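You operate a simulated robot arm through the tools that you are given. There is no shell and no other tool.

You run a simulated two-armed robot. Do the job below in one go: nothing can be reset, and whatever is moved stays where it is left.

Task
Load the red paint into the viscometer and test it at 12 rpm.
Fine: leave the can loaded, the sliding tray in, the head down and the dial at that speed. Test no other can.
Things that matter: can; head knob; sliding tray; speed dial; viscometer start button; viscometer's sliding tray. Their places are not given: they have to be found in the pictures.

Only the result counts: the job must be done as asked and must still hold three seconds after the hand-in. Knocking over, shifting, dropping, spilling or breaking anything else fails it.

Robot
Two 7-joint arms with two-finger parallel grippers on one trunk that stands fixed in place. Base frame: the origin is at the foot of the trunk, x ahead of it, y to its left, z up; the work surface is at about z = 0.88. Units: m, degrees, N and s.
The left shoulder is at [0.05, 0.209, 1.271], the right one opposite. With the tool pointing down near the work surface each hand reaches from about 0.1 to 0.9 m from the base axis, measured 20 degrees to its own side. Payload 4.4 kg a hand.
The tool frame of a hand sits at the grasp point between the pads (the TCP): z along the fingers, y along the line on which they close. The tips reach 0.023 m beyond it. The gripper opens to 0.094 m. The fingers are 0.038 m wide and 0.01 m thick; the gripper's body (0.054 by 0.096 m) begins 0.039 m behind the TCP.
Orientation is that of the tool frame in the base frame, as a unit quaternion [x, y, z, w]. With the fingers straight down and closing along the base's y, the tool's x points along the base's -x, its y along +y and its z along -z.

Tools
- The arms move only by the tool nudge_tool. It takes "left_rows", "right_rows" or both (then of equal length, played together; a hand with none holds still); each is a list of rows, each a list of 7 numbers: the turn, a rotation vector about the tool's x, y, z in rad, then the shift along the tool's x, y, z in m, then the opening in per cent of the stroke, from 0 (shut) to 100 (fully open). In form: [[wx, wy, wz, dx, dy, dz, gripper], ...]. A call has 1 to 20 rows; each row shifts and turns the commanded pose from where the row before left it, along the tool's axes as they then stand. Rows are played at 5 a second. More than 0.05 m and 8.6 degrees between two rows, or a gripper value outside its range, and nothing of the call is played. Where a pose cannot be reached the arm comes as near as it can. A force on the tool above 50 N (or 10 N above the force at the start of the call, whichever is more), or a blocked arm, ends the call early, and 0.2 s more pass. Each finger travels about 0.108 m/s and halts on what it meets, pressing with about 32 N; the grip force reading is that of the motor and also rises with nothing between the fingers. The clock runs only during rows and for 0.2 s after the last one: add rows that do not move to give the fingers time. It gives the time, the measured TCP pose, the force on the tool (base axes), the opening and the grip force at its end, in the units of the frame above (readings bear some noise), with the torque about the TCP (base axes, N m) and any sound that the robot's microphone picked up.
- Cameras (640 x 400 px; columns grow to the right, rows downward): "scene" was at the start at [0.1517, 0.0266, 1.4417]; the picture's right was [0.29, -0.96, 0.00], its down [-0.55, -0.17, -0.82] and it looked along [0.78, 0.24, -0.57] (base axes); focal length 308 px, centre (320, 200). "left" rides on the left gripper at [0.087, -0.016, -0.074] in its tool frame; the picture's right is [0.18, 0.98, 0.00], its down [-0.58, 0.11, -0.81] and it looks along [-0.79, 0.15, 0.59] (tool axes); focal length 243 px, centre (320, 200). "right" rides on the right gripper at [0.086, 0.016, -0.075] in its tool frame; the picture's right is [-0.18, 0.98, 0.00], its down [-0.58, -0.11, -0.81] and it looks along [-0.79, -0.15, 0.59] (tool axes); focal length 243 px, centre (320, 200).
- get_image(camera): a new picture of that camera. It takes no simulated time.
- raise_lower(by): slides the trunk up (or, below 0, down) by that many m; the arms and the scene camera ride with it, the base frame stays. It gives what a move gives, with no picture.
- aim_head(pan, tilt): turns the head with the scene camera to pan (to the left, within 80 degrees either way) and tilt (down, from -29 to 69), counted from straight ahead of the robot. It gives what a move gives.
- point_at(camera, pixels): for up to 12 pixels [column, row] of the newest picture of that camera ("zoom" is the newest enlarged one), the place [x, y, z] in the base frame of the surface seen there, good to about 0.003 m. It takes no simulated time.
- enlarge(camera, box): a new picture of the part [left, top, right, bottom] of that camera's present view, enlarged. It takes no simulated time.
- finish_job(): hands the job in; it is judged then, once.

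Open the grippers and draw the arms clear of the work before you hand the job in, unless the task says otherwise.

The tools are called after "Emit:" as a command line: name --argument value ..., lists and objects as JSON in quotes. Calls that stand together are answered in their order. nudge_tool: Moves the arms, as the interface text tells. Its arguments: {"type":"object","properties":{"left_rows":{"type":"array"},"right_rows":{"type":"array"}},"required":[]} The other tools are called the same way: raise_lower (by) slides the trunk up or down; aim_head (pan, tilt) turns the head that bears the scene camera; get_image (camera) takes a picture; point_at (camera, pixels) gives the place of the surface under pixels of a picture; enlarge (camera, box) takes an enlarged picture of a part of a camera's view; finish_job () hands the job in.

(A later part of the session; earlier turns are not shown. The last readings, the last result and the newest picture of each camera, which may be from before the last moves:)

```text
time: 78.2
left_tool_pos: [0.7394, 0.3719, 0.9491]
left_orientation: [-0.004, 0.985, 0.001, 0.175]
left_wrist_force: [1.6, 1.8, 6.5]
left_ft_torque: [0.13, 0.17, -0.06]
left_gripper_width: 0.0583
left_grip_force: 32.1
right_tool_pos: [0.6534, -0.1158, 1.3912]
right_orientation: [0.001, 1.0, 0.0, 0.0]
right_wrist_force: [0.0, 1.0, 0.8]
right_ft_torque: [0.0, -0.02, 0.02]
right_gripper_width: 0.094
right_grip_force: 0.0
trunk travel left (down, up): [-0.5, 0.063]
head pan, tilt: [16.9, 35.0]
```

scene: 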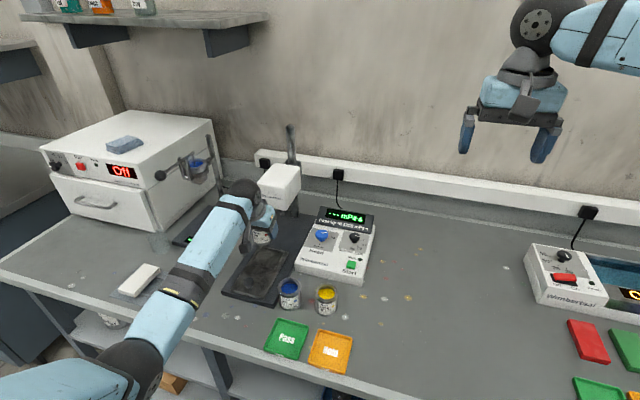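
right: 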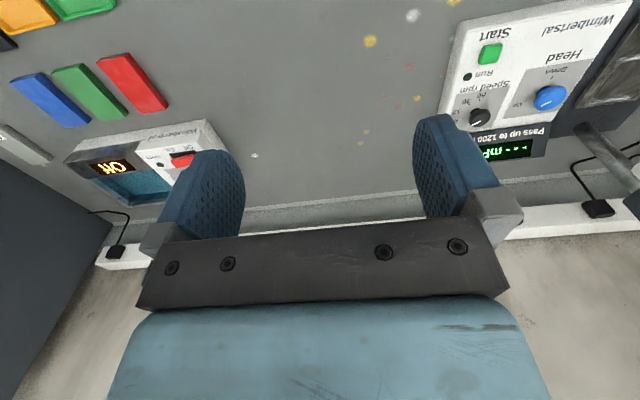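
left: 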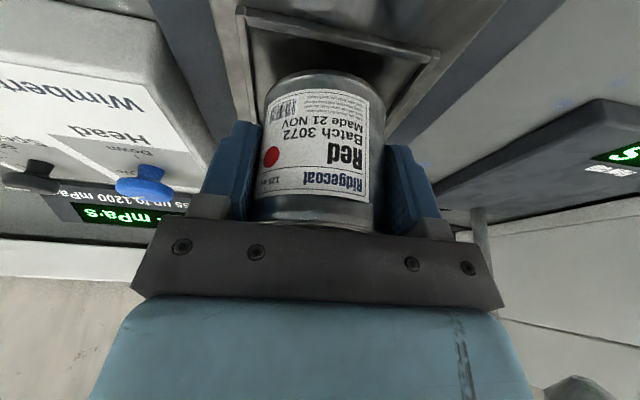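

Contact with the recess floor (+6.5 N). I open the gripper gently and rise straight up.

Emit:
nudge_tool --left_rows '[[0, 0, 0, 0, 0, 0, 64], [0, 0, 0, 0, 0, 0, 68], [0, 0, 0, 0, 0, 0, 74], [0, 0, 0, 0, 0, 0, 80], [0, 0, 0, 0, 0, 0, 80]]'

Emit:
enlarge --camera "scene" --box '[240, 230, 300, 280]'

Emit:
get_image --camera "left"

```text
time: 79.4
left_tool_pos: [0.7396, 0.3723, 0.9459]
left_orientation: [-0.003, 0.985, 0.001, 0.174]
left_wrist_force: [-0.2, 0.9, -0.1]
left_ft_torque: [0.0, -0.02, 0.01]
left_gripper_width: 0.0753
left_grip_force: 0.1
right_tool_pos: [0.6551, -0.1145, 1.3914]
right_orientation: [0.0, 1.0, 0.001, 0.001]
right_wrist_force: [0.1, 0.4, 0.2]
right_ft_torque: [0.0, 0.01, 0.0]
right_gripper_width: 0.0941
right_grip_force: 0.1
trunk travel left (down, up): [-0.5, 0.063]
head pan, tilt: [16.9, 35.0]
```

```text
8.00 times, centred on (270, 255) of scene
```

zoom: 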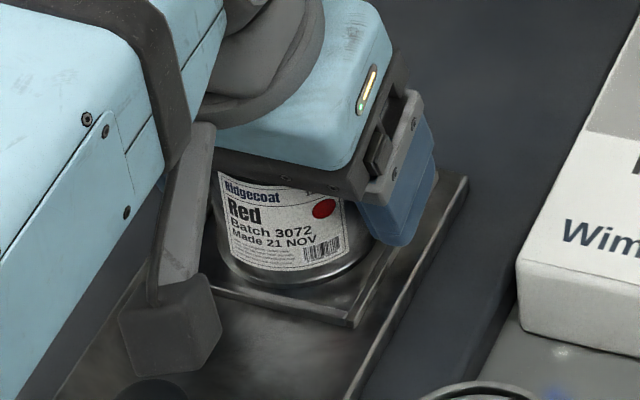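

```text
taken
```

left: 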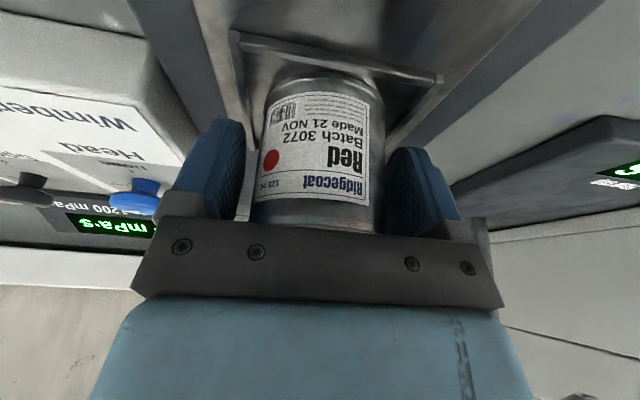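

The can stands in the recess, free of the fingers. I raise the hand vertically.

Emit:
nudge_tool --left_rows '[[0, 0, 0, -0.0051, 0, -0.0141, 80], [0, 0, 0, -0.0068, 0, -0.0188, 80], [0, 0, 0, -0.0103, 0, -0.0282, 80], [0, 0, 0, -0.0103, 0, -0.0282, 80], [0, 0, 0, -0.0068, 0, -0.0188, 80], [0, 0, 0, 0, 0, 0, 80]]'

Emit:
get_image --camera "left"

Emit:
get_image --camera "scene"

```text
time: 80.8
left_tool_pos: [0.7379, 0.3706, 1.0624]
left_orientation: [-0.004, 0.985, 0.001, 0.174]
left_wrist_force: [0.4, -0.7, 0.3]
left_ft_torque: [0.02, -0.01, -0.01]
left_gripper_width: 0.0752
left_grip_force: 0.0
right_tool_pos: [0.6534, -0.1157, 1.3901]
right_orientation: [0.0, 1.0, 0.0, 0.0]
right_wrist_force: [-0.8, 0.0, 0.2]
right_ft_torque: [0.0, -0.01, -0.03]
right_gripper_width: 0.0942
right_grip_force: 0.2
trunk travel left (down, up): [-0.5, 0.063]
head pan, tilt: [16.9, 35.0]
```

```text
taken
```

left: 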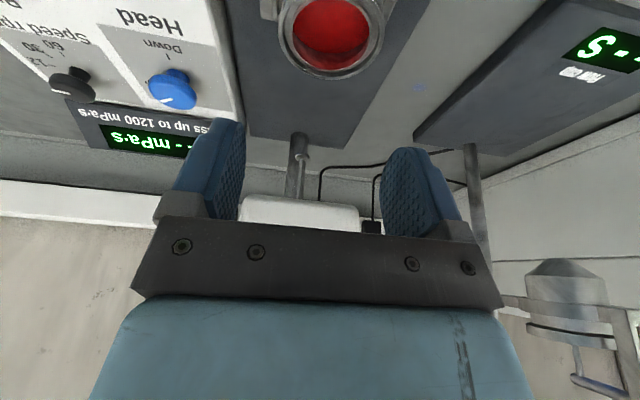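

```text
taken
```

scene: 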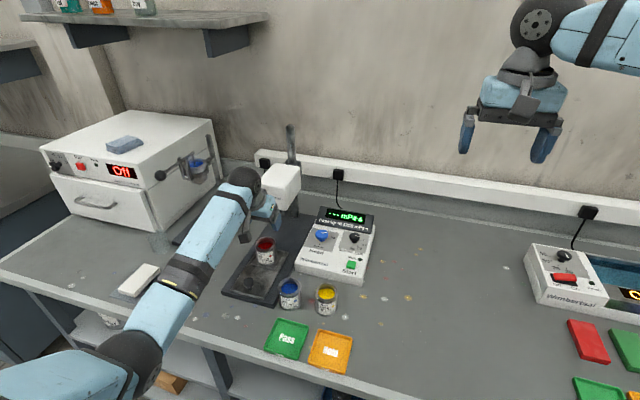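

The red can is in the tray recess. I move the hand back over the handle near x≈0.624.

Emit:
nudge_tool --left_rows '[[0, 0, 0, 0.0266, 0.0005, -0.00968, 55], [0, 0, 0, 0.0266, 0.0005, -0.00968, 55], [0, 0, 0, 0.0266, 0.0005, -0.00968, 55], [0, 0, 0, 0.0266, 0.0005, -0.00968, 55], [0, 0, 0, 0, 0, 0, 55]]'

Emit:
get_image --camera "left"

Emit:
get_image --camera "scene"

```text
time: 82.0
left_tool_pos: [0.6271, 0.372, 1.0592]
left_orientation: [-0.003, 0.985, 0.0, 0.174]
left_wrist_force: [-0.2, -0.2, -0.2]
left_ft_torque: [-0.02, -0.05, 0.02]
left_gripper_width: 0.0515
left_grip_force: 0.0
right_tool_pos: [0.6554, -0.1168, 1.3911]
right_orientation: [0.0, 1.0, 0.0, 0.0]
right_wrist_force: [0.1, 1.6, -0.2]
right_ft_torque: [-0.01, -0.01, -0.01]
right_gripper_width: 0.0941
right_grip_force: 0.1
trunk travel left (down, up): [-0.5, 0.063]
head pan, tilt: [16.9, 35.0]
```

```text
taken
```

left: 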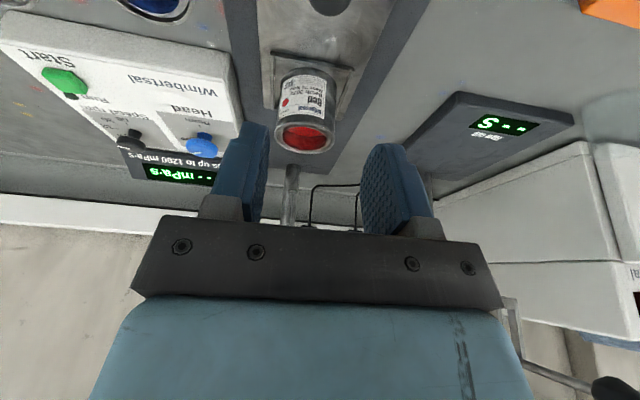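

```text
taken
```

scene: 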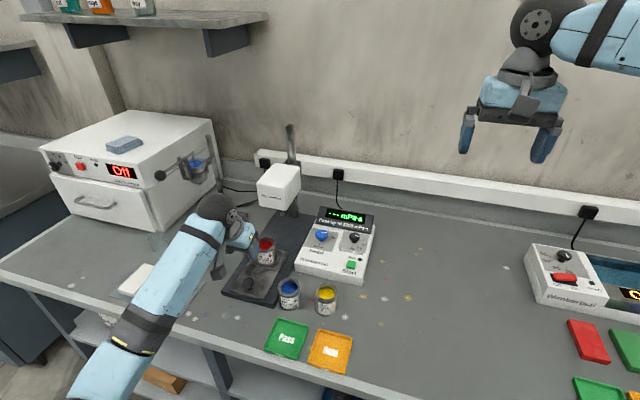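

I check that the can sits well in the recess and measure the handle (scene ~ (252,285), left (330,5)).

Emit:
enlarge --camera "scene" --box '[220, 220, 310, 310]'

Emit:
point_at --camera "zoom" --pixels '[[178, 240], [160, 240], [195, 240], [178, 228], [178, 250], [200, 50], [205, 145], [200, 115], [178, 262]]'

Emit:
enlarge --camera "left" --box '[240, 0, 380, 160]'

```text
4.44 times, centred on (265, 265) of scene
```

zoom: 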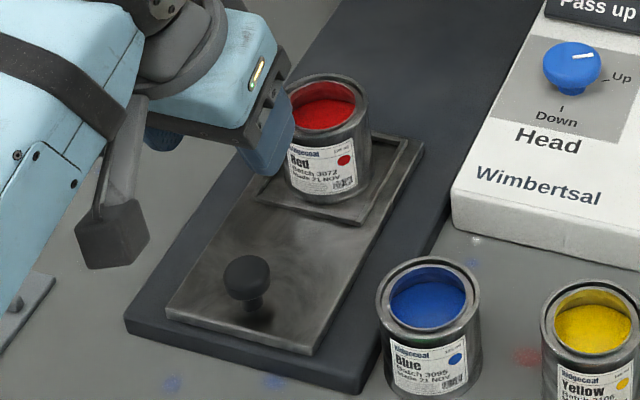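

```text
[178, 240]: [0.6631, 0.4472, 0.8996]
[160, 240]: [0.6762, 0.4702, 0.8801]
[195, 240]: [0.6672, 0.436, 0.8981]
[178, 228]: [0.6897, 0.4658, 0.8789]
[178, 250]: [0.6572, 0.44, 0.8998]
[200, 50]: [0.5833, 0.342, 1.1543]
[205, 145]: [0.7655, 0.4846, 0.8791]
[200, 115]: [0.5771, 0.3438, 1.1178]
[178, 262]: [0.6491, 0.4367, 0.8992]
```

```text
2.50 times, centred on (310, 80) of left
```

zoom: 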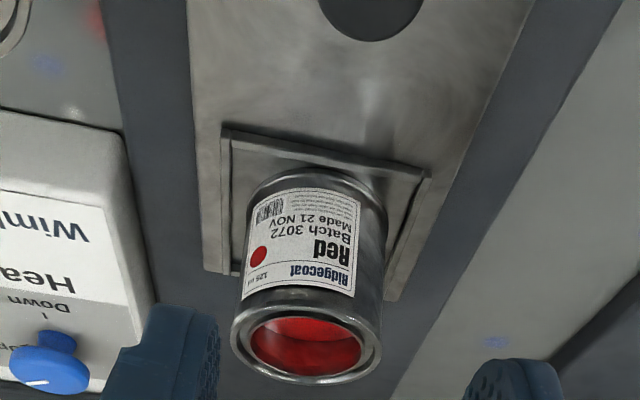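

The can sits squarely inside the recess frame. I measure the handle cap at zoom (246,272).

Emit:
enlarge --camera "scene" --box '[240, 265, 290, 300]'

Emit:
point_at --camera "scene" --pixels '[[255, 264], [260, 265], [262, 268], [258, 269], [260, 262]]'

```text
11.43 times, centred on (265, 282) of scene
```

zoom: 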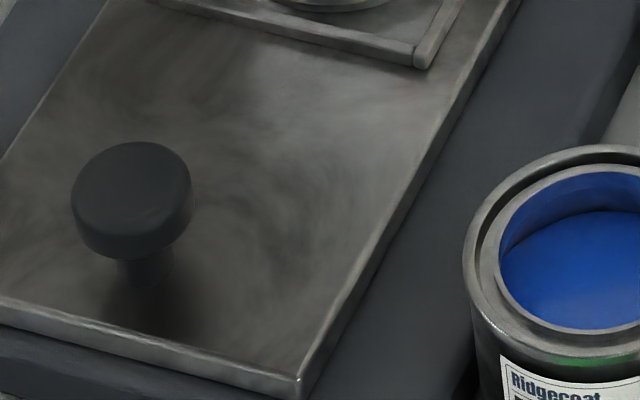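

```text
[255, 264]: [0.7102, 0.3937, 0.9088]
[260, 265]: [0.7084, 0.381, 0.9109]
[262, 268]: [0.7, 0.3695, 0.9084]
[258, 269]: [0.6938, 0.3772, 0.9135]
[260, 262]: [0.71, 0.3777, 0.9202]
```

Emit:
point_at --camera "zoom" --pixels '[[132, 185], [85, 175], [185, 185], [132, 148], [132, 218], [100, 155], [165, 155], [132, 235], [95, 215], [175, 215]]'

```text
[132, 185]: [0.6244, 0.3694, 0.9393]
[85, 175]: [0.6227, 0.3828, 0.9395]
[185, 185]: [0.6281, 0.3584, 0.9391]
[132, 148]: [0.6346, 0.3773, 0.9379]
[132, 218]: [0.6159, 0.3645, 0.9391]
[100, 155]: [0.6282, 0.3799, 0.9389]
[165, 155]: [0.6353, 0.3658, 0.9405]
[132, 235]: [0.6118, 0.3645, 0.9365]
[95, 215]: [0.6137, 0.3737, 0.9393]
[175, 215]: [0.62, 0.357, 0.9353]
```

Handle centre ≈ (0.6245, 0.3705). I descend onto it.

Emit:
nudge_tool --left_rows '[[0, 0, 0, 0.0158, -0.0013, 0.036, 55], [0, 0, 0, 0.0134, 0, 0.037, 55], [0, 0, 0, 0.0134, 0, 0.037, 55], [0, 0, 0, 0, 0, 0, 55]]'

Emit:
get_image --camera "left"

```text
time: 83.0
left_tool_pos: [0.625, 0.3723, 0.9412]
left_orientation: [-0.003, 0.985, 0.0, 0.175]
left_wrist_force: [0.2, 0.2, -0.3]
left_ft_torque: [-0.03, 0.0, -0.04]
left_gripper_width: 0.0514
left_grip_force: 0.1
right_tool_pos: [0.6548, -0.1148, 1.3911]
right_orientation: [0.0, 1.0, 0.0, 0.0]
right_wrist_force: [-0.4, 0.6, -0.4]
right_ft_torque: [0.01, 0.0, 0.0]
right_gripper_width: 0.0941
right_grip_force: 0.1
trunk travel left (down, up): [-0.5, 0.063]
head pan, tilt: [16.9, 35.0]
```

```text
taken
```

left: 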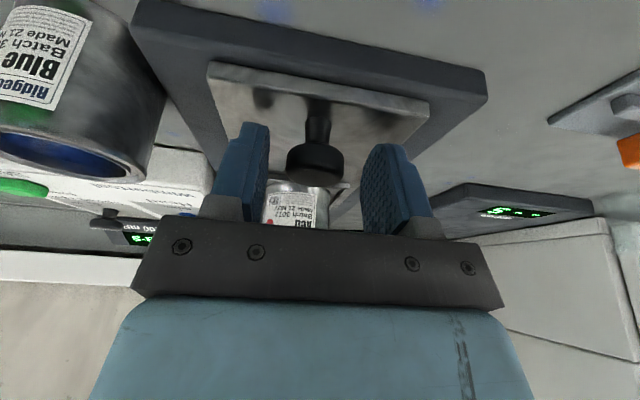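

Handle is between the fingers. I centre by −1.8 mm and close.

Emit:
nudge_tool --left_rows '[[0, 0, 0, 0, -0.0018, 0, 45], [0, 0, 0, 0, 0, 0, 30], [0, 0, 0, 0, 0, 0, 18], [0, 0, 0, 0, 0, 0, 18]]'

```text
time: 84.0
left_tool_pos: [0.6242, 0.3701, 0.9437]
left_orientation: [-0.005, 0.985, 0.0, 0.174]
left_wrist_force: [-0.7, -1.2, 0.2]
left_ft_torque: [-0.02, -0.06, 0.0]
left_gripper_width: 0.0274
left_grip_force: 45.0
right_tool_pos: [0.6553, -0.1154, 1.3915]
right_orientation: [0.0, 1.0, 0.0, 0.0]
right_wrist_force: [-0.7, -0.3, -1.0]
right_ft_torque: [-0.01, 0.0, -0.02]
right_gripper_width: 0.094
right_grip_force: 0.0
trunk travel left (down, up): [-0.5, 0.063]
head pan, tilt: [16.9, 35.0]
```

Well centred grip. I push the tray in slowly, first 9 cm.

Emit:
nudge_tool --left_rows '[[0, 0, 0, -0.0047, 0, 0.00171, 18], [0, 0, 0, -0.0094, 0, 0.00342, 18], [0, 0, 0, -0.0141, 0, 0.00513, 18], [0, 0, 0, -0.0141, 0, 0.00513, 18], [0, 0, 0, -0.0141, 0, 0.00513, 18], [0, 0, 0, -0.0141, 0, 0.00513, 18], [0, 0, 0, -0.0094, 0, 0.00342, 18], [0, 0, 0, -0.0047, 0, 0.00171, 18], [0, 0, 0, 0, 0, 0, 18]]'

Emit:
enlarge --camera "scene" --box '[220, 170, 320, 290]'

```text
time: 86.0
left_tool_pos: [0.7133, 0.3705, 0.9429]
left_orientation: [-0.003, 0.985, 0.0, 0.173]
left_wrist_force: [-0.2, -7.5, -10.7]
left_ft_torque: [-0.09, -0.01, 0.04]
left_gripper_width: 0.0276
left_grip_force: 45.1
right_tool_pos: [0.6574, -0.1155, 1.3896]
right_orientation: [0.0, 1.0, 0.0, 0.0]
right_wrist_force: [-0.1, 0.2, -0.3]
right_ft_torque: [0.02, 0.0, 0.03]
right_gripper_width: 0.0937
right_grip_force: 0.1
trunk travel left (down, up): [-0.5, 0.063]
head pan, tilt: [16.9, 35.0]
```

```text
3.33 times, centred on (270, 230) of scene
```

zoom: 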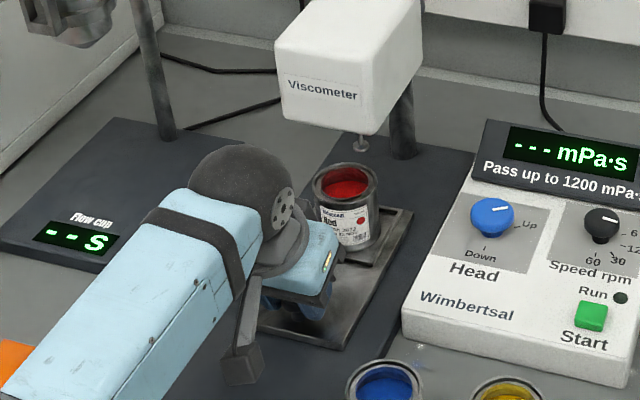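

Tray is in 9 cm with the can steady. I push the remaining ~4 cm in small steps toward the stop.

Emit:
nudge_tool --left_rows '[[0, 0, 0, -0.0094, 0, 0.00392, 18], [0, 0, 0, -0.0094, 0, 0.00392, 18], [0, 0, 0, -0.0094, 0, 0.00342, 18], [0, 0, 0, -0.0066, 0, 0.0024, 18], [0, 0, 0, -0.0028, 0, 0.001, 18], [0, 0, 0, 0, 0, 0, 18]]'

Emit:
enlarge --camera "scene" --box '[220, 170, 320, 290]'

```text
time: 87.4
left_tool_pos: [0.7561, 0.3697, 0.9436]
left_orientation: [-0.003, 0.985, 0.001, 0.175]
left_wrist_force: [-0.5, -3.0, -6.3]
left_ft_torque: [0.04, 1.05, 0.06]
left_gripper_width: 0.0275
left_grip_force: 45.1
right_tool_pos: [0.6536, -0.1152, 1.3911]
right_orientation: [0.0, 1.0, 0.0, -0.001]
right_wrist_force: [0.2, -0.5, -0.7]
right_ft_torque: [0.04, -0.04, 0.04]
right_gripper_width: 0.0938
right_grip_force: 0.2
trunk travel left (down, up): [-0.5, 0.063]
head pan, tilt: [16.9, 35.0]
```

```text
3.33 times, centred on (270, 230) of scene
```

zoom: 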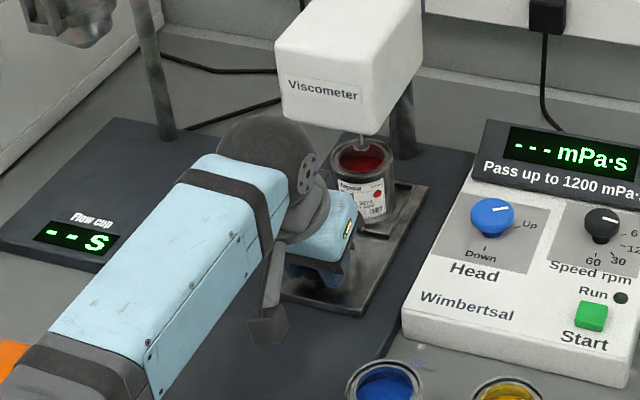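

Handle is at x≈0.756, about its original place. I push 3 mm more to feel for the end stop.

Emit:
nudge_tool --left_rows '[[0, 0, 0, -0.00188, 0, 0.00068, 18], [0, 0, 0, -0.00094, 0, 0.00034, 18], [0, 0, 0, 0, 0, 0, 18]]'

Emit:
enlarge --camera "scene" --box '[250, 190, 320, 250]'

Emit:
point_at --camera "zoom" --pixels '[[300, 40], [270, 85], [375, 70], [330, 100], [395, 110], [480, 120], [430, 105], [455, 110], [365, 45], [280, 30], [300, 25]]'

```text
time: 88.2
left_tool_pos: [0.7554, 0.37, 0.9441]
left_orientation: [-0.005, 0.985, 0.0, 0.174]
left_wrist_force: [-25.9, -2.9, -8.9]
left_ft_torque: [0.01, 0.13, 0.02]
left_gripper_width: 0.0274
left_grip_force: 45.4
right_tool_pos: [0.6537, -0.1148, 1.3926]
right_orientation: [0.0, 1.0, 0.0, 0.001]
right_wrist_force: [-0.6, 0.4, -0.3]
right_ft_torque: [0.02, 0.0, 0.01]
right_gripper_width: 0.0939
right_grip_force: 0.0
trunk travel left (down, up): [-0.5, 0.063]
head pan, tilt: [16.9, 35.0]
```

```text
6.67 times, centred on (285, 220) of scene
```

zoom: 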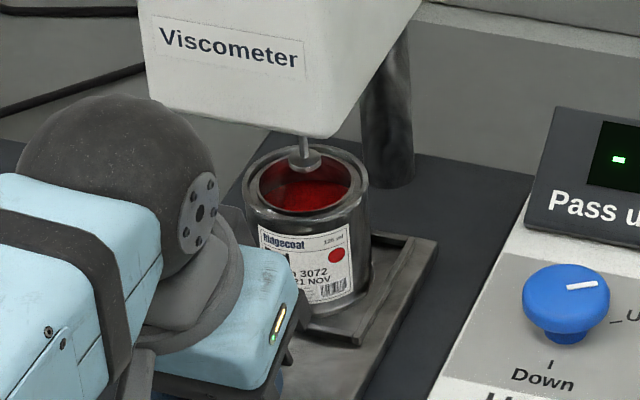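

```text
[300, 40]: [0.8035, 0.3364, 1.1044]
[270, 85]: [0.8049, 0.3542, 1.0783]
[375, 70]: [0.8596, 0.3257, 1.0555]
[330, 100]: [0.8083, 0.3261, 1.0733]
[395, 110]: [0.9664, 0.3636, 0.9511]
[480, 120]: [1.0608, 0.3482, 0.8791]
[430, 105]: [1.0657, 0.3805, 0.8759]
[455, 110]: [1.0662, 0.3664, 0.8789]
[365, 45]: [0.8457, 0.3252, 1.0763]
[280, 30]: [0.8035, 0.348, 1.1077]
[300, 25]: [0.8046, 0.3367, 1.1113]
```

The stop is felt (−26 N at x 0.755): the tray is fully in. I relieve the push, open the fingers and rise, then draw back.

Emit:
nudge_tool --left_rows '[[0, 0, 0, 0.0024, 0, -0.0009, 18], [0, 0, 0, 0, 0, 0, 40], [0, 0, 0, 0, 0, 0, 55], [0, 0, 0, 0, 0, 0, 55], [0, 0, 0, -0.0068, 0, -0.0188, 55], [0, 0, 0, -0.0103, 0, -0.0282, 55], [0, 0, 0, 0.0282, 0, -0.0103, 55], [0, 0, 0, 0.0282, 0, -0.0103, 55], [0, 0, 0, 0.0282, 0, -0.0103, 55], [0, 0, 0, 0, 0, 0, 55]]'

Emit:
get_image --camera "left"

Emit:
get_image --camera "scene"

```text
time: 90.4
left_tool_pos: [0.6646, 0.3694, 0.9941]
left_orientation: [-0.004, 0.985, 0.001, 0.174]
left_wrist_force: [0.1, 0.4, 0.1]
left_ft_torque: [0.03, -0.03, -0.02]
left_gripper_width: 0.0518
left_grip_force: 0.0
right_tool_pos: [0.6557, -0.1156, 1.3894]
right_orientation: [0.0, 1.0, 0.0, 0.0]
right_wrist_force: [-0.6, 0.4, -0.2]
right_ft_torque: [0.0, 0.01, -0.02]
right_gripper_width: 0.0939
right_grip_force: 0.0
trunk travel left (down, up): [-0.5, 0.063]
head pan, tilt: [16.9, 35.0]
```

```text
taken
```

left: 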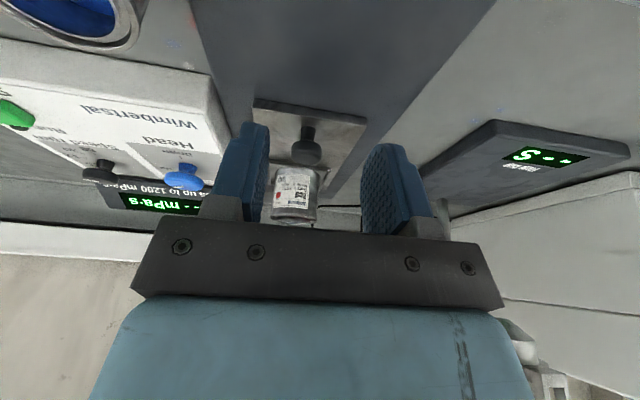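

```text
taken
```

scene: 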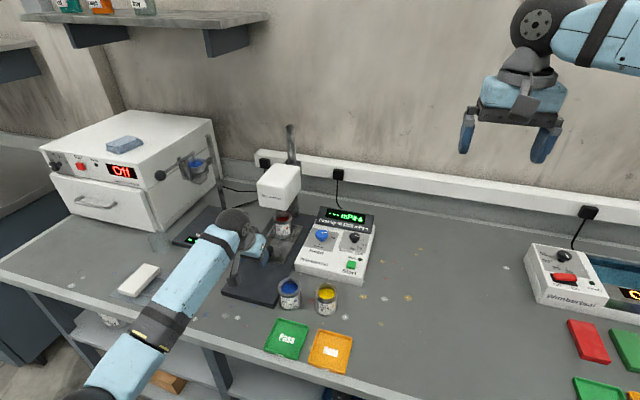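

The can now stands under the spindle. I raise the hand and shift right toward the head knob's line, then lower the trunk by 0.22 for reach.

Emit:
nudge_tool --left_rows '[[0, 0, 0, -0.0194, -0.0223, -0.0337, 60], [0, 0, 0, -0.0194, -0.0223, -0.0337, 60], [0, 0, 0, -0.0194, -0.0223, -0.0337, 60], [0, 0, 0, -0.0194, -0.0223, -0.0337, 60], [0, 0, 0, -0.0194, -0.0223, -0.0337, 60], [0, 0, 0, -0.0194, -0.0223, -0.0337, 60], [0, 0, 0, 0, 0, 0, 60]]'

Emit:
raise_lower --by -0.22

Emit:
get_image --camera "scene"

Emit:
get_image --camera "left"

```text
time: 92.0
left_tool_pos: [0.705, 0.2356, 1.2231]
left_orientation: [-0.003, 0.985, -0.001, 0.174]
left_wrist_force: [0.3, -0.1, 0.4]
left_ft_torque: [-0.02, 0.01, -0.02]
left_gripper_width: 0.0563
left_grip_force: 0.1
right_tool_pos: [0.6554, -0.1138, 1.3915]
right_orientation: [0.0, 1.0, -0.001, 0.0]
right_wrist_force: [0.0, 0.6, -0.6]
right_ft_torque: [-0.01, 0.02, 0.01]
right_gripper_width: 0.0941
right_grip_force: 0.1
trunk travel left (down, up): [-0.5, 0.063]
head pan, tilt: [16.9, 35.0]
```

```text
time: 94.3
left_tool_pos: [0.7049, 0.2355, 1.0036]
left_orientation: [-0.004, 0.985, 0.001, 0.174]
left_wrist_force: [-0.3, 0.4, -0.4]
left_ft_torque: [0.01, 0.02, -0.03]
left_gripper_width: 0.0564
left_grip_force: 0.0
right_tool_pos: [0.6547, -0.1145, 1.1724]
right_orientation: [0.0, 1.0, 0.0, -0.001]
right_wrist_force: [0.0, 0.5, 0.4]
right_ft_torque: [0.01, -0.01, 0.0]
right_gripper_width: 0.0941
right_grip_force: 0.1
trunk travel left (down, up): [-0.28, 0.283]
head pan, tilt: [16.9, 35.0]
```

```text
taken
```

scene: 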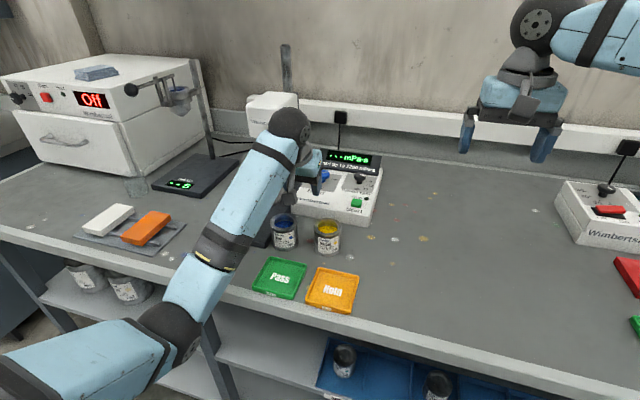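

```text
taken
```

left: 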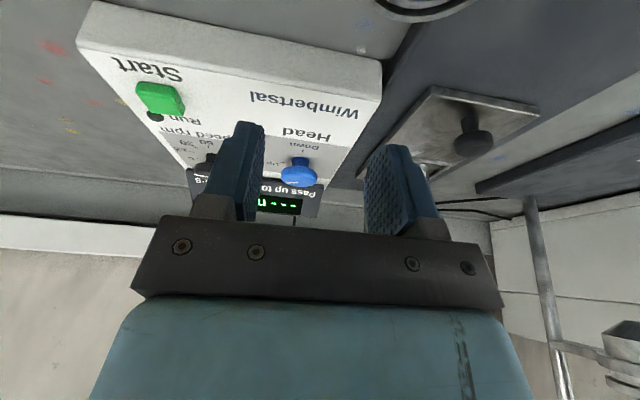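

Now forward to above the head knob area at z≈1.02.

Emit:
nudge_tool --left_rows '[[0, 0, 0, -0.0342, 0, 0.00845, 60], [0, 0, 0, -0.0342, 0, 0.00845, 60], [0, 0, 0, -0.0342, 0, 0.00845, 60], [0, 0, 0, -0.0342, 0, 0.00845, 60], [0, 0, 0, 0, 0, 0, 60]]'

Emit:
get_image --camera "left"

Emit:
enlarge --camera "left" --box '[240, 0, 400, 110]'

```text
time: 95.5
left_tool_pos: [0.8453, 0.2356, 1.0199]
left_orientation: [-0.003, 0.985, 0.0, 0.175]
left_wrist_force: [-0.3, 0.3, 0.1]
left_ft_torque: [-0.01, 0.03, 0.02]
left_gripper_width: 0.0565
left_grip_force: 0.0
right_tool_pos: [0.6548, -0.1155, 1.1705]
right_orientation: [0.0, 1.0, 0.0, 0.0]
right_wrist_force: [-0.5, -0.5, 0.3]
right_ft_torque: [0.02, 0.02, -0.02]
right_gripper_width: 0.0939
right_grip_force: 0.0
trunk travel left (down, up): [-0.28, 0.283]
head pan, tilt: [16.9, 35.0]
```

```text
taken
```

left: 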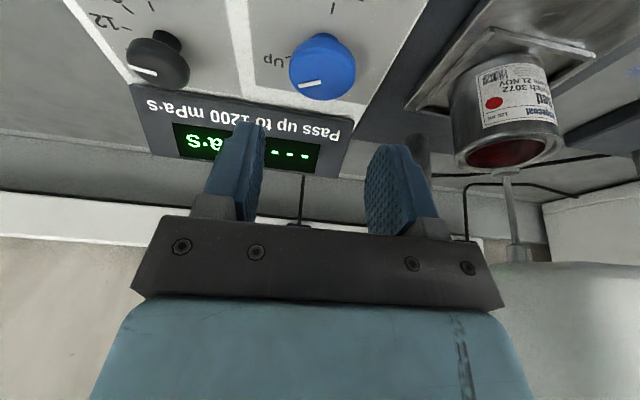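

```text
3.64 times, centred on (320, 55) of left
```

zoom: 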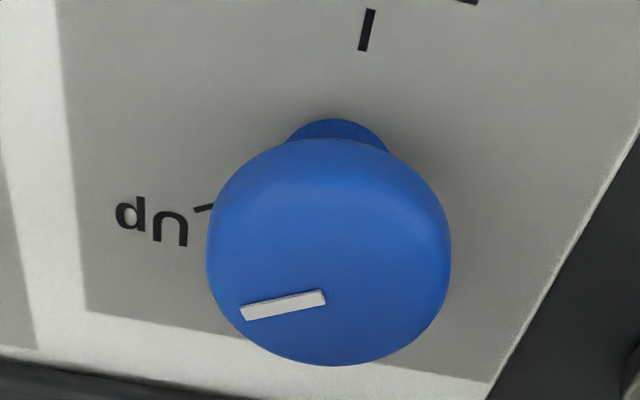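

I measure the head knob's top rim from this close view.

Emit:
point_at --camera "zoom" --pixels '[[218, 280], [446, 250], [335, 360], [333, 285], [260, 340], [420, 325], [325, 297], [245, 313], [333, 170], [230, 220], [440, 210], [333, 130]]'

```text
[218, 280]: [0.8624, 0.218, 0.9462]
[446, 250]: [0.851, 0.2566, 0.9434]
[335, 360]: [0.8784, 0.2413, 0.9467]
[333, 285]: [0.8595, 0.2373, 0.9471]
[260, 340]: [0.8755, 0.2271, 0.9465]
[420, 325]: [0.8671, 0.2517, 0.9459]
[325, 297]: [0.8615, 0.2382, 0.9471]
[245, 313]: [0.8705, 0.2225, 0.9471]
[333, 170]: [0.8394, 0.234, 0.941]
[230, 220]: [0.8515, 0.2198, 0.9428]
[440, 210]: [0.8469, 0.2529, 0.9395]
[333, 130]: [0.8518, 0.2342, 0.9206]
```

Head knob centre ≈ (0.8587, 0.2365), radius ≈0.0195. I centre over it and turn the hand 60° counter‑clockwise about the vertical as preparation.

Emit:
nudge_tool --left_rows '[[0, 0, 0, -0.0058, 0.0009, 0.0234, 70], [-0.0448, 0, -0.1231, 0, 0, 0, 70], [-0.0448, 0, -0.1231, 0, 0, 0, 70], [-0.0448, 0, -0.1231, 0, 0, 0, 70], [-0.0448, 0, -0.1231, 0, 0, 0, 70], [-0.0448, 0, -0.1231, 0, 0, 0, 70], [-0.0448, 0, -0.1231, 0, 0, 0, 70], [-0.0448, 0, -0.1231, 0, 0, 0, 70], [-0.0448, 0, -0.1231, 0, 0, 0, 70], [0, 0, 0, 0, 0, 0, 70]]'

Emit:
get_image --camera "left"

Emit:
enlarge --camera "scene" --box '[260, 90, 400, 220]'

```text
time: 97.7
left_tool_pos: [0.8577, 0.2375, 0.9998]
left_orientation: [-0.496, 0.851, 0.087, 0.15]
left_wrist_force: [-0.6, 1.3, -0.8]
left_ft_torque: [0.02, 0.03, 0.0]
left_gripper_width: 0.0659
left_grip_force: 0.1
right_tool_pos: [0.654, -0.115, 1.1695]
right_orientation: [0.0, 1.0, 0.001, 0.0]
right_wrist_force: [0.9, 0.4, -0.5]
right_ft_torque: [0.02, 0.01, 0.01]
right_gripper_width: 0.094
right_grip_force: 0.1
trunk travel left (down, up): [-0.28, 0.283]
head pan, tilt: [16.9, 35.0]
```

```text
taken
```

left: 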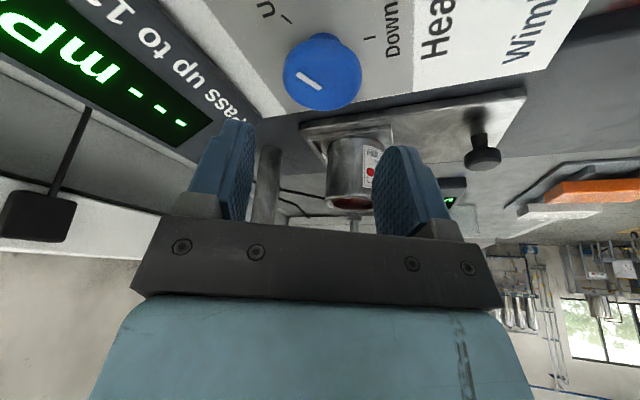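

```text
3.08 times, centred on (330, 155) of scene
```

zoom: 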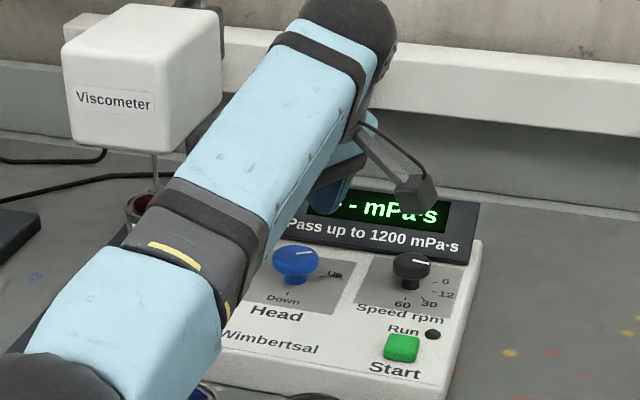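

I descend onto the head knob to z≈0.9515 with fingers open.

Emit:
nudge_tool --left_rows '[[0, 0, 0, 0.00826, 0, 0.0227, 70], [0, 0, 0, 0.00826, 0, 0.0227, 70], [0, 0, 0, 0, 0, 0, 70]]'

Emit:
get_image --camera "left"

Emit:
enlarge --camera "scene" --box '[290, 130, 400, 220]'

```text
time: 98.5
left_tool_pos: [0.8578, 0.2381, 0.9495]
left_orientation: [-0.496, 0.851, 0.087, 0.15]
left_wrist_force: [0.4, 0.4, 0.6]
left_ft_torque: [0.0, -0.04, 0.0]
left_gripper_width: 0.066
left_grip_force: 0.1
right_tool_pos: [0.6549, -0.1138, 1.1707]
right_orientation: [0.0, 1.0, 0.0, -0.001]
right_wrist_force: [0.9, -0.4, 0.0]
right_ft_torque: [0.02, 0.01, -0.01]
right_gripper_width: 0.094
right_grip_force: 0.0
trunk travel left (down, up): [-0.28, 0.283]
head pan, tilt: [16.9, 35.0]
```

```text
taken
```

left: 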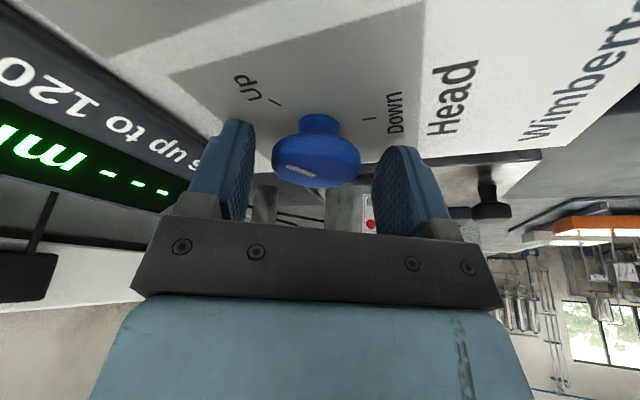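

```text
4.44 times, centred on (345, 175) of scene
```

zoom: 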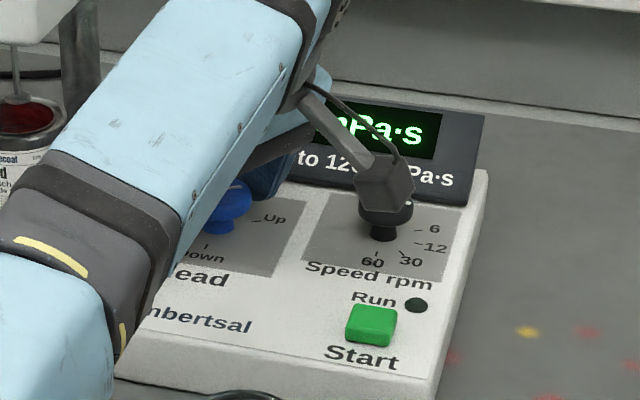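

The blue knob is centred between the fingers. I close on it.

Emit:
nudge_tool --left_rows '[[0, 0, 0, 0, 0, 0, 50], [0, 0, 0, 0, 0, 0, 28], [0, 0, 0, 0, 0, 0, 28], [0, 0, 0, 0, 0, 0, 28]]'

```text
time: 99.5
left_tool_pos: [0.8603, 0.2357, 0.9494]
left_orientation: [-0.495, 0.852, 0.087, 0.151]
left_wrist_force: [25.7, -14.4, 3.2]
left_ft_torque: [-0.83, -0.46, -0.03]
left_gripper_width: 0.0414
left_grip_force: 44.7
right_tool_pos: [0.6557, -0.1168, 1.1696]
right_orientation: [0.0, 1.0, 0.001, -0.001]
right_wrist_force: [-0.1, 0.6, -0.2]
right_ft_torque: [0.0, 0.01, -0.02]
right_gripper_width: 0.0942
right_grip_force: 0.0
trunk travel left (down, up): [-0.28, 0.283]
head pan, tilt: [16.9, 35.0]
```

Side force shows the knob ~3 mm along −y of the tool; I shift to relieve it and then turn clockwise by 60°.

Emit:
nudge_tool --left_rows '[[0, 0, 0, 0, -0.003, 0, 28], [0.0448, 0, 0.1231, 0, 0, 0, 28], [0.0448, 0, 0.1231, 0, 0, 0, 28], [0.0448, 0, 0.1231, 0, 0, 0, 28], [0.0448, 0, 0.1231, 0, 0, 0, 28], [0, 0, 0, 0, 0, 0, 28]]'

Emit:
get_image --camera "left"

Emit:
get_image --camera "scene"

```text
time: 100.9
left_tool_pos: [0.8606, 0.2352, 0.9492]
left_orientation: [-0.257, 0.951, 0.045, 0.168]
left_wrist_force: [-8.3, -12.7, -4.7]
left_ft_torque: [-0.1, 0.05, 0.01]
left_gripper_width: 0.0416
left_grip_force: 45.4
right_tool_pos: [0.6548, -0.1161, 1.1714]
right_orientation: [0.0, 1.0, 0.001, 0.0]
right_wrist_force: [0.7, 0.4, -0.5]
right_ft_torque: [0.02, 0.01, 0.0]
right_gripper_width: 0.0941
right_grip_force: 0.1
trunk travel left (down, up): [-0.28, 0.283]
head pan, tilt: [16.9, 35.0]
```

```text
taken
```

left: 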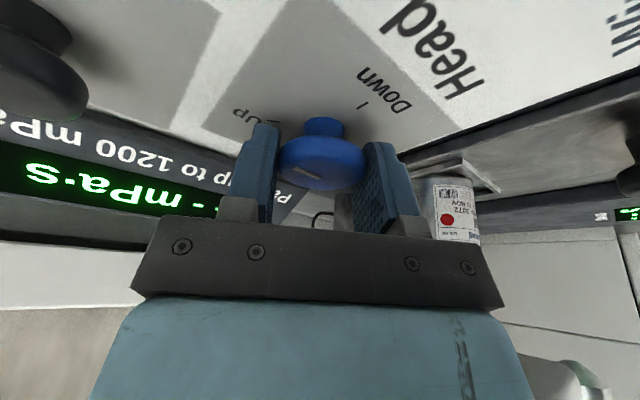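

```text
taken
```

scene: 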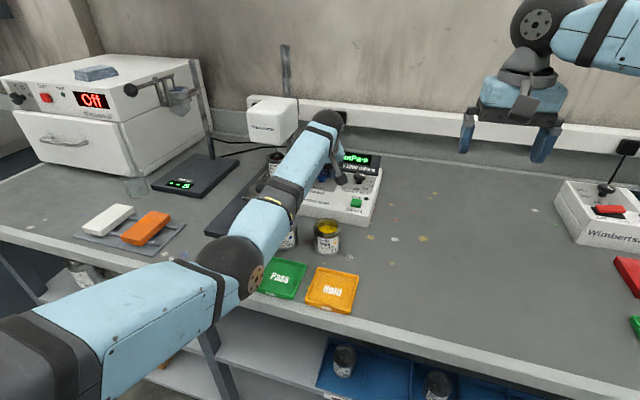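

The pointer turns with the fingers (30° so far). I check forearm clearance over the blue can, then continue another 30°.

Emit:
point_at --camera "scene" --pixels '[[230, 265], [255, 280], [265, 230], [290, 195], [310, 160]]'

Emit:
nudge_tool --left_rows '[[0.0448, 0, 0.1231, 0, 0, 0, 28], [0.0448, 0, 0.1231, 0, 0, 0, 28], [0.0448, 0, 0.1231, 0, 0, 0, 28], [0.0448, 0, 0.1231, 0, 0, 0, 28], [0, 0, 0, 0, 0, 0, 28]]'

Emit:
get_image --camera "left"

```text
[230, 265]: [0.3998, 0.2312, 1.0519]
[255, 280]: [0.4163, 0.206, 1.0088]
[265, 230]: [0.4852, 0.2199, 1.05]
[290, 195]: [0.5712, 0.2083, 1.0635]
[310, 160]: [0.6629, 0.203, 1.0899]
```

```text
time: 102.1
left_tool_pos: [0.8606, 0.2355, 0.9496]
left_orientation: [-0.002, 0.985, 0.001, 0.173]
left_wrist_force: [-20.2, -14.6, -9.6]
left_ft_torque: [-0.15, 1.02, -0.02]
left_gripper_width: 0.0415
left_grip_force: 45.0
right_tool_pos: [0.654, -0.1156, 1.1712]
right_orientation: [0.001, 1.0, 0.002, -0.001]
right_wrist_force: [0.2, 1.1, -0.7]
right_ft_torque: [-0.03, 0.03, 0.0]
right_gripper_width: 0.0939
right_grip_force: 0.1
trunk travel left (down, up): [-0.28, 0.283]
head pan, tilt: [16.9, 35.0]
```

```text
taken
```

left: 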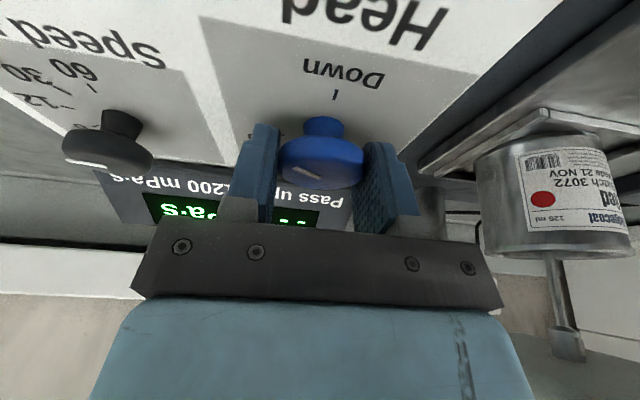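

Knob turned 60°. I open, settle on the knob's true centre, and turn the open hand back 60° in place for a second grip.

Emit:
nudge_tool --left_rows '[[0, 0, 0, 0, 0, 0, 50], [0, 0, 0, 0, 0, 0, 70], [0, 0, 0, 0, 0, 0, 70]]'

Emit:
get_image --camera "left"

Emit:
enlarge --camera "left" --box '[250, 80, 390, 200]'

Emit:
get_image --camera "scene"

```text
time: 102.9
left_tool_pos: [0.862, 0.237, 0.9502]
left_orientation: [-0.003, 0.985, 0.001, 0.175]
left_wrist_force: [0.2, -0.1, 0.8]
left_ft_torque: [0.0, 0.04, -0.02]
left_gripper_width: 0.0656
left_grip_force: 0.0
right_tool_pos: [0.6556, -0.115, 1.1697]
right_orientation: [0.0, 1.0, 0.0, 0.0]
right_wrist_force: [0.0, -0.8, -0.1]
right_ft_torque: [0.01, 0.0, 0.02]
right_gripper_width: 0.0939
right_grip_force: 0.0
trunk travel left (down, up): [-0.28, 0.283]
head pan, tilt: [16.9, 35.0]
```

```text
taken
```

left: 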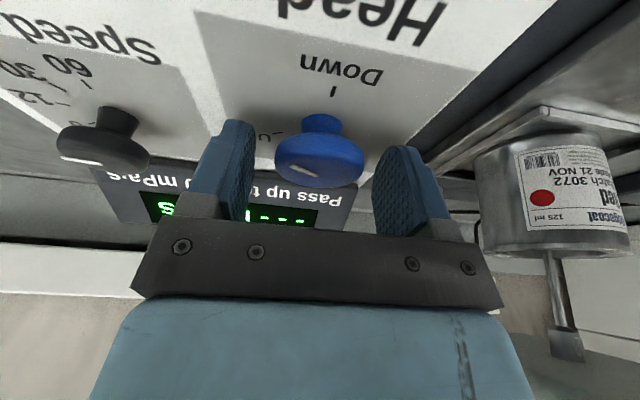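

```text
3.33 times, centred on (320, 140) of left
```

zoom: 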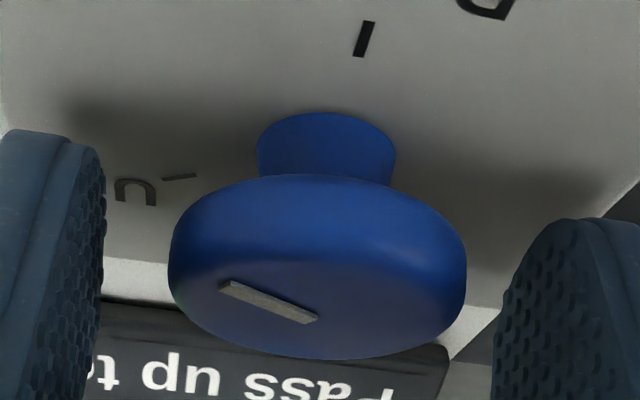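

```text
taken
```

scene: 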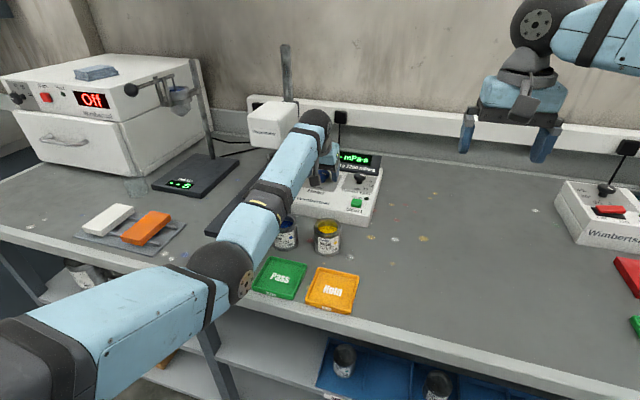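

Pointer is now about midway (front-right). I recentre to (0.8606, 0.2355) and turn the open hand back 60° counter‑clockwise.

Emit:
nudge_tool --left_rows '[[0, 0, 0, 0.0013, -0.0015, -0.001, 70], [-0.0448, 0, -0.1231, 0, 0, 0, 70], [-0.0448, 0, -0.1231, 0, 0, 0, 70], [-0.0448, 0, -0.1231, 0, 0, 0, 70], [-0.0448, 0, -0.1231, 0, 0, 0, 70], [-0.0448, 0, -0.1231, 0, 0, 0, 70], [-0.0448, 0, -0.1231, 0, 0, 0, 70], [-0.0448, 0, -0.1231, 0, 0, 0, 70], [-0.0448, 0, -0.1231, 0, 0, 0, 70], [0, 0, 0, 0, 0, 0, 70]]'

Emit:
get_image --camera "left"

```text
time: 105.1
left_tool_pos: [0.8594, 0.2333, 0.951]
left_orientation: [-0.496, 0.851, 0.086, 0.15]
left_wrist_force: [0.6, 0.8, 0.1]
left_ft_torque: [0.0, 0.0, 0.0]
left_gripper_width: 0.0658
left_grip_force: 0.1
right_tool_pos: [0.6554, -0.115, 1.1712]
right_orientation: [0.0, 1.0, 0.0, 0.0]
right_wrist_force: [-0.2, -0.9, -0.4]
right_ft_torque: [0.02, -0.03, -0.03]
right_gripper_width: 0.0939
right_grip_force: 0.2
trunk travel left (down, up): [-0.28, 0.283]
head pan, tilt: [16.9, 35.0]
```

```text
taken
```

left: 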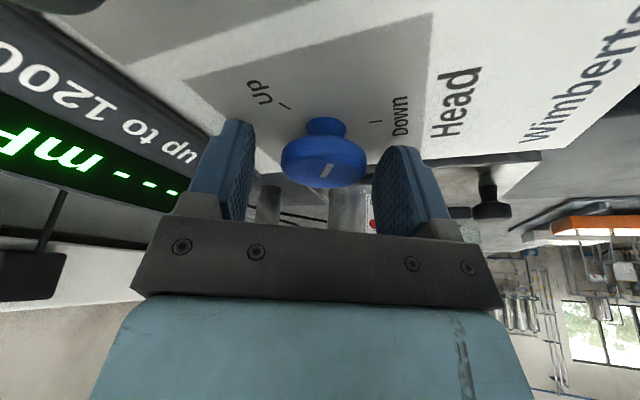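

I centre (≈2.5 mm along −x of the tool) and close for the second grip.

Emit:
nudge_tool --left_rows '[[0, 0, 0, -0.0024, 0, 0.0012, 60], [0, 0, 0, 0, 0, 0, 45], [0, 0, 0, 0, 0, 0, 28], [0, 0, 0, 0, 0, 0, 28]]'

```text
time: 106.1
left_tool_pos: [0.8604, 0.2367, 0.9518]
left_orientation: [-0.495, 0.851, 0.087, 0.151]
left_wrist_force: [-10.6, 5.4, -2.4]
left_ft_torque: [0.19, 0.29, -0.05]
left_gripper_width: 0.0415
left_grip_force: 44.8
right_tool_pos: [0.654, -0.1148, 1.1716]
right_orientation: [0.0, 1.0, 0.0, 0.001]
right_wrist_force: [0.5, 0.4, 0.1]
right_ft_torque: [0.01, -0.01, 0.02]
right_gripper_width: 0.094
right_grip_force: 0.2
trunk travel left (down, up): [-0.28, 0.283]
head pan, tilt: [16.9, 35.0]
```

Good grip. I turn the knob the second 60° clockwise toward Down, in two halves.

Emit:
nudge_tool --left_rows '[[0, 0, 0, 0, 0.001, 0, 28], [0.0448, 0, 0.1231, 0, 0, 0, 28], [0.0448, 0, 0.1231, 0, 0, 0, 28], [0.0448, 0, 0.1231, 0, 0, 0, 28], [0.0448, 0, 0.1231, 0, 0, 0, 28], [0, 0, 0, 0, 0, 0, 28]]'

Emit:
nudge_tool --left_rows '[[0.0448, 0, 0.1231, 0, 0, 0, 28], [0.0448, 0, 0.1231, 0, 0, 0, 28], [0.0448, 0, 0.1231, 0, 0, 0, 28], [0.0448, 0, 0.1231, 0, 0, 0, 28], [0, 0, 0, 0, 0, 0, 28]]'

Emit:
get_image --camera "left"

Emit:
get_image --camera "scene"

```text
time: 107.5
left_tool_pos: [0.8623, 0.2365, 0.9515]
left_orientation: [-0.258, 0.95, 0.044, 0.168]
left_wrist_force: [16.3, -7.0, 3.2]
left_ft_torque: [-0.78, 0.05, 0.03]
left_gripper_width: 0.0414
left_grip_force: 44.7
right_tool_pos: [0.6561, -0.1151, 1.1691]
right_orientation: [0.0, 1.0, 0.0, -0.001]
right_wrist_force: [-0.3, 0.1, 1.1]
right_ft_torque: [0.0, 0.01, -0.01]
right_gripper_width: 0.0941
right_grip_force: 0.2
trunk travel left (down, up): [-0.28, 0.283]
head pan, tilt: [16.9, 35.0]
```

```text
time: 108.7
left_tool_pos: [0.86, 0.235, 0.9517]
left_orientation: [-0.001, 0.985, 0.0, 0.174]
left_wrist_force: [3.4, -11.8, 6.1]
left_ft_torque: [-0.3, 0.5, 0.5]
left_gripper_width: 0.0416
left_grip_force: 45.1
right_tool_pos: [0.6544, -0.116, 1.1709]
right_orientation: [0.0, 1.0, 0.001, -0.001]
right_wrist_force: [1.0, -0.2, -0.1]
right_ft_torque: [-0.01, 0.0, 0.01]
right_gripper_width: 0.094
right_grip_force: 0.0
trunk travel left (down, up): [-0.28, 0.283]
head pan, tilt: [16.9, 35.0]
```

```text
taken
```

left: 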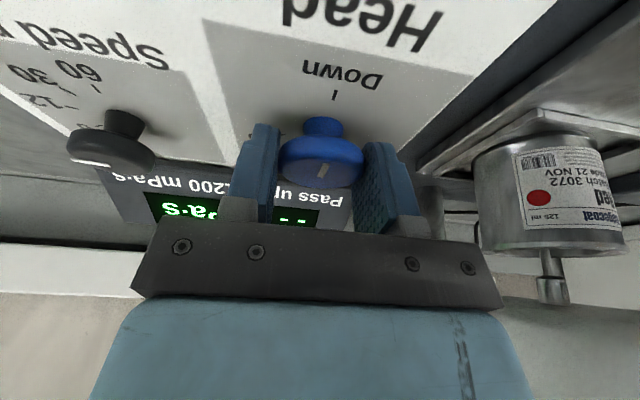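

```text
taken
```

scene: 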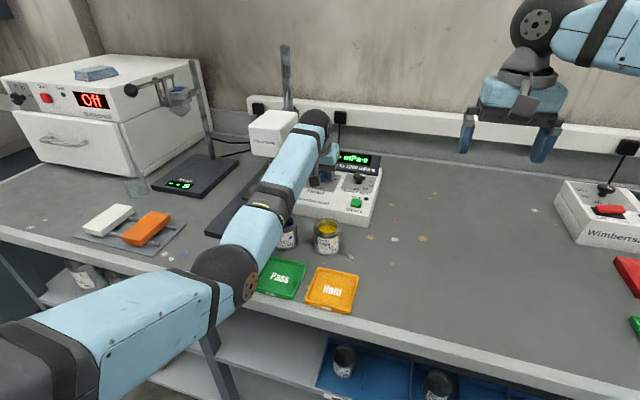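

The pointer faces Down with a stop torque, and the head has started descending. I open the gripper and wait, watching the head.

Emit:
nudge_tool --left_rows '[[0, 0, 0, 0, 0, 0, 50], [0, 0, 0, 0, 0, 0, 70], [0, 0, 0, 0, 0, 0, 70], [0, 0, 0, -0.0103, 0, -0.0282, 70], [0, 0, 0, -0.0103, 0, -0.0282, 70], [0, 0, 0, 0, 0, 0, 70], [0, 0, 0, 0, 0, 0, 70], [0, 0, 0, 0, 0, 0, 70]]'

Emit:
get_image --camera "left"

Emit:
enlarge --camera "left" --box '[240, 0, 400, 110]'

Emit:
enlarge --camera "scene" --box '[230, 90, 400, 220]'

```text
time: 110.5
left_tool_pos: [0.8597, 0.2387, 1.0127]
left_orientation: [-0.003, 0.985, 0.001, 0.174]
left_wrist_force: [0.2, 0.4, 0.1]
left_ft_torque: [0.0, -0.03, 0.0]
left_gripper_width: 0.0659
left_grip_force: 0.1
right_tool_pos: [0.6548, -0.115, 1.171]
right_orientation: [-0.001, 1.0, 0.0, 0.0]
right_wrist_force: [0.2, -0.3, -0.8]
right_ft_torque: [-0.01, -0.03, -0.01]
right_gripper_width: 0.0945
right_grip_force: 0.0
trunk travel left (down, up): [-0.28, 0.283]
head pan, tilt: [16.9, 35.0]
```

```text
taken
```

left: 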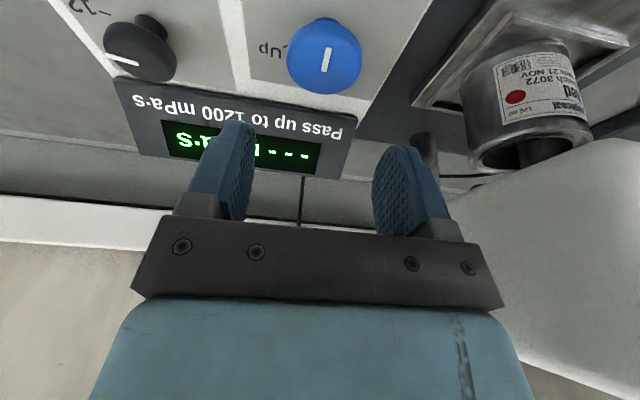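

```text
3.64 times, centred on (320, 55) of left
```

zoom: 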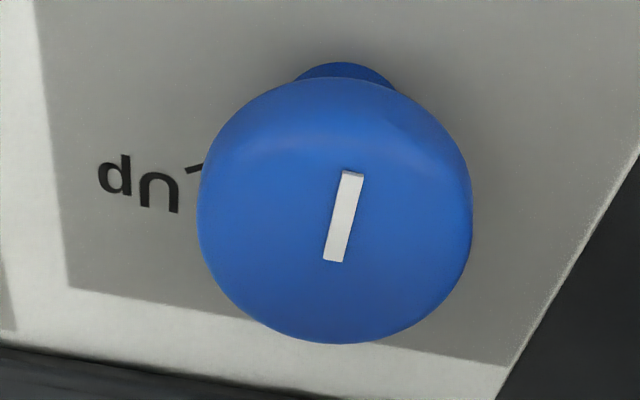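

```text
3.08 times, centred on (315, 155) of scene
```

zoom: 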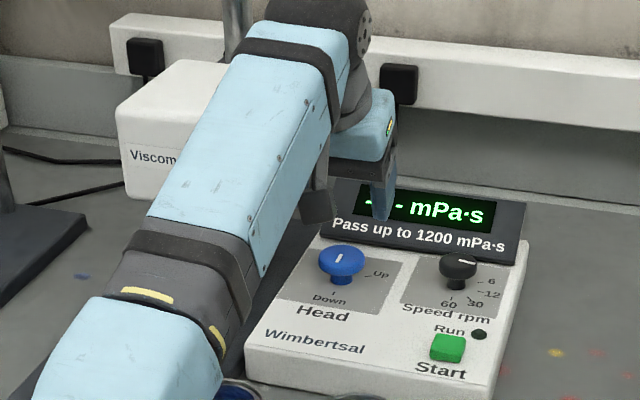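

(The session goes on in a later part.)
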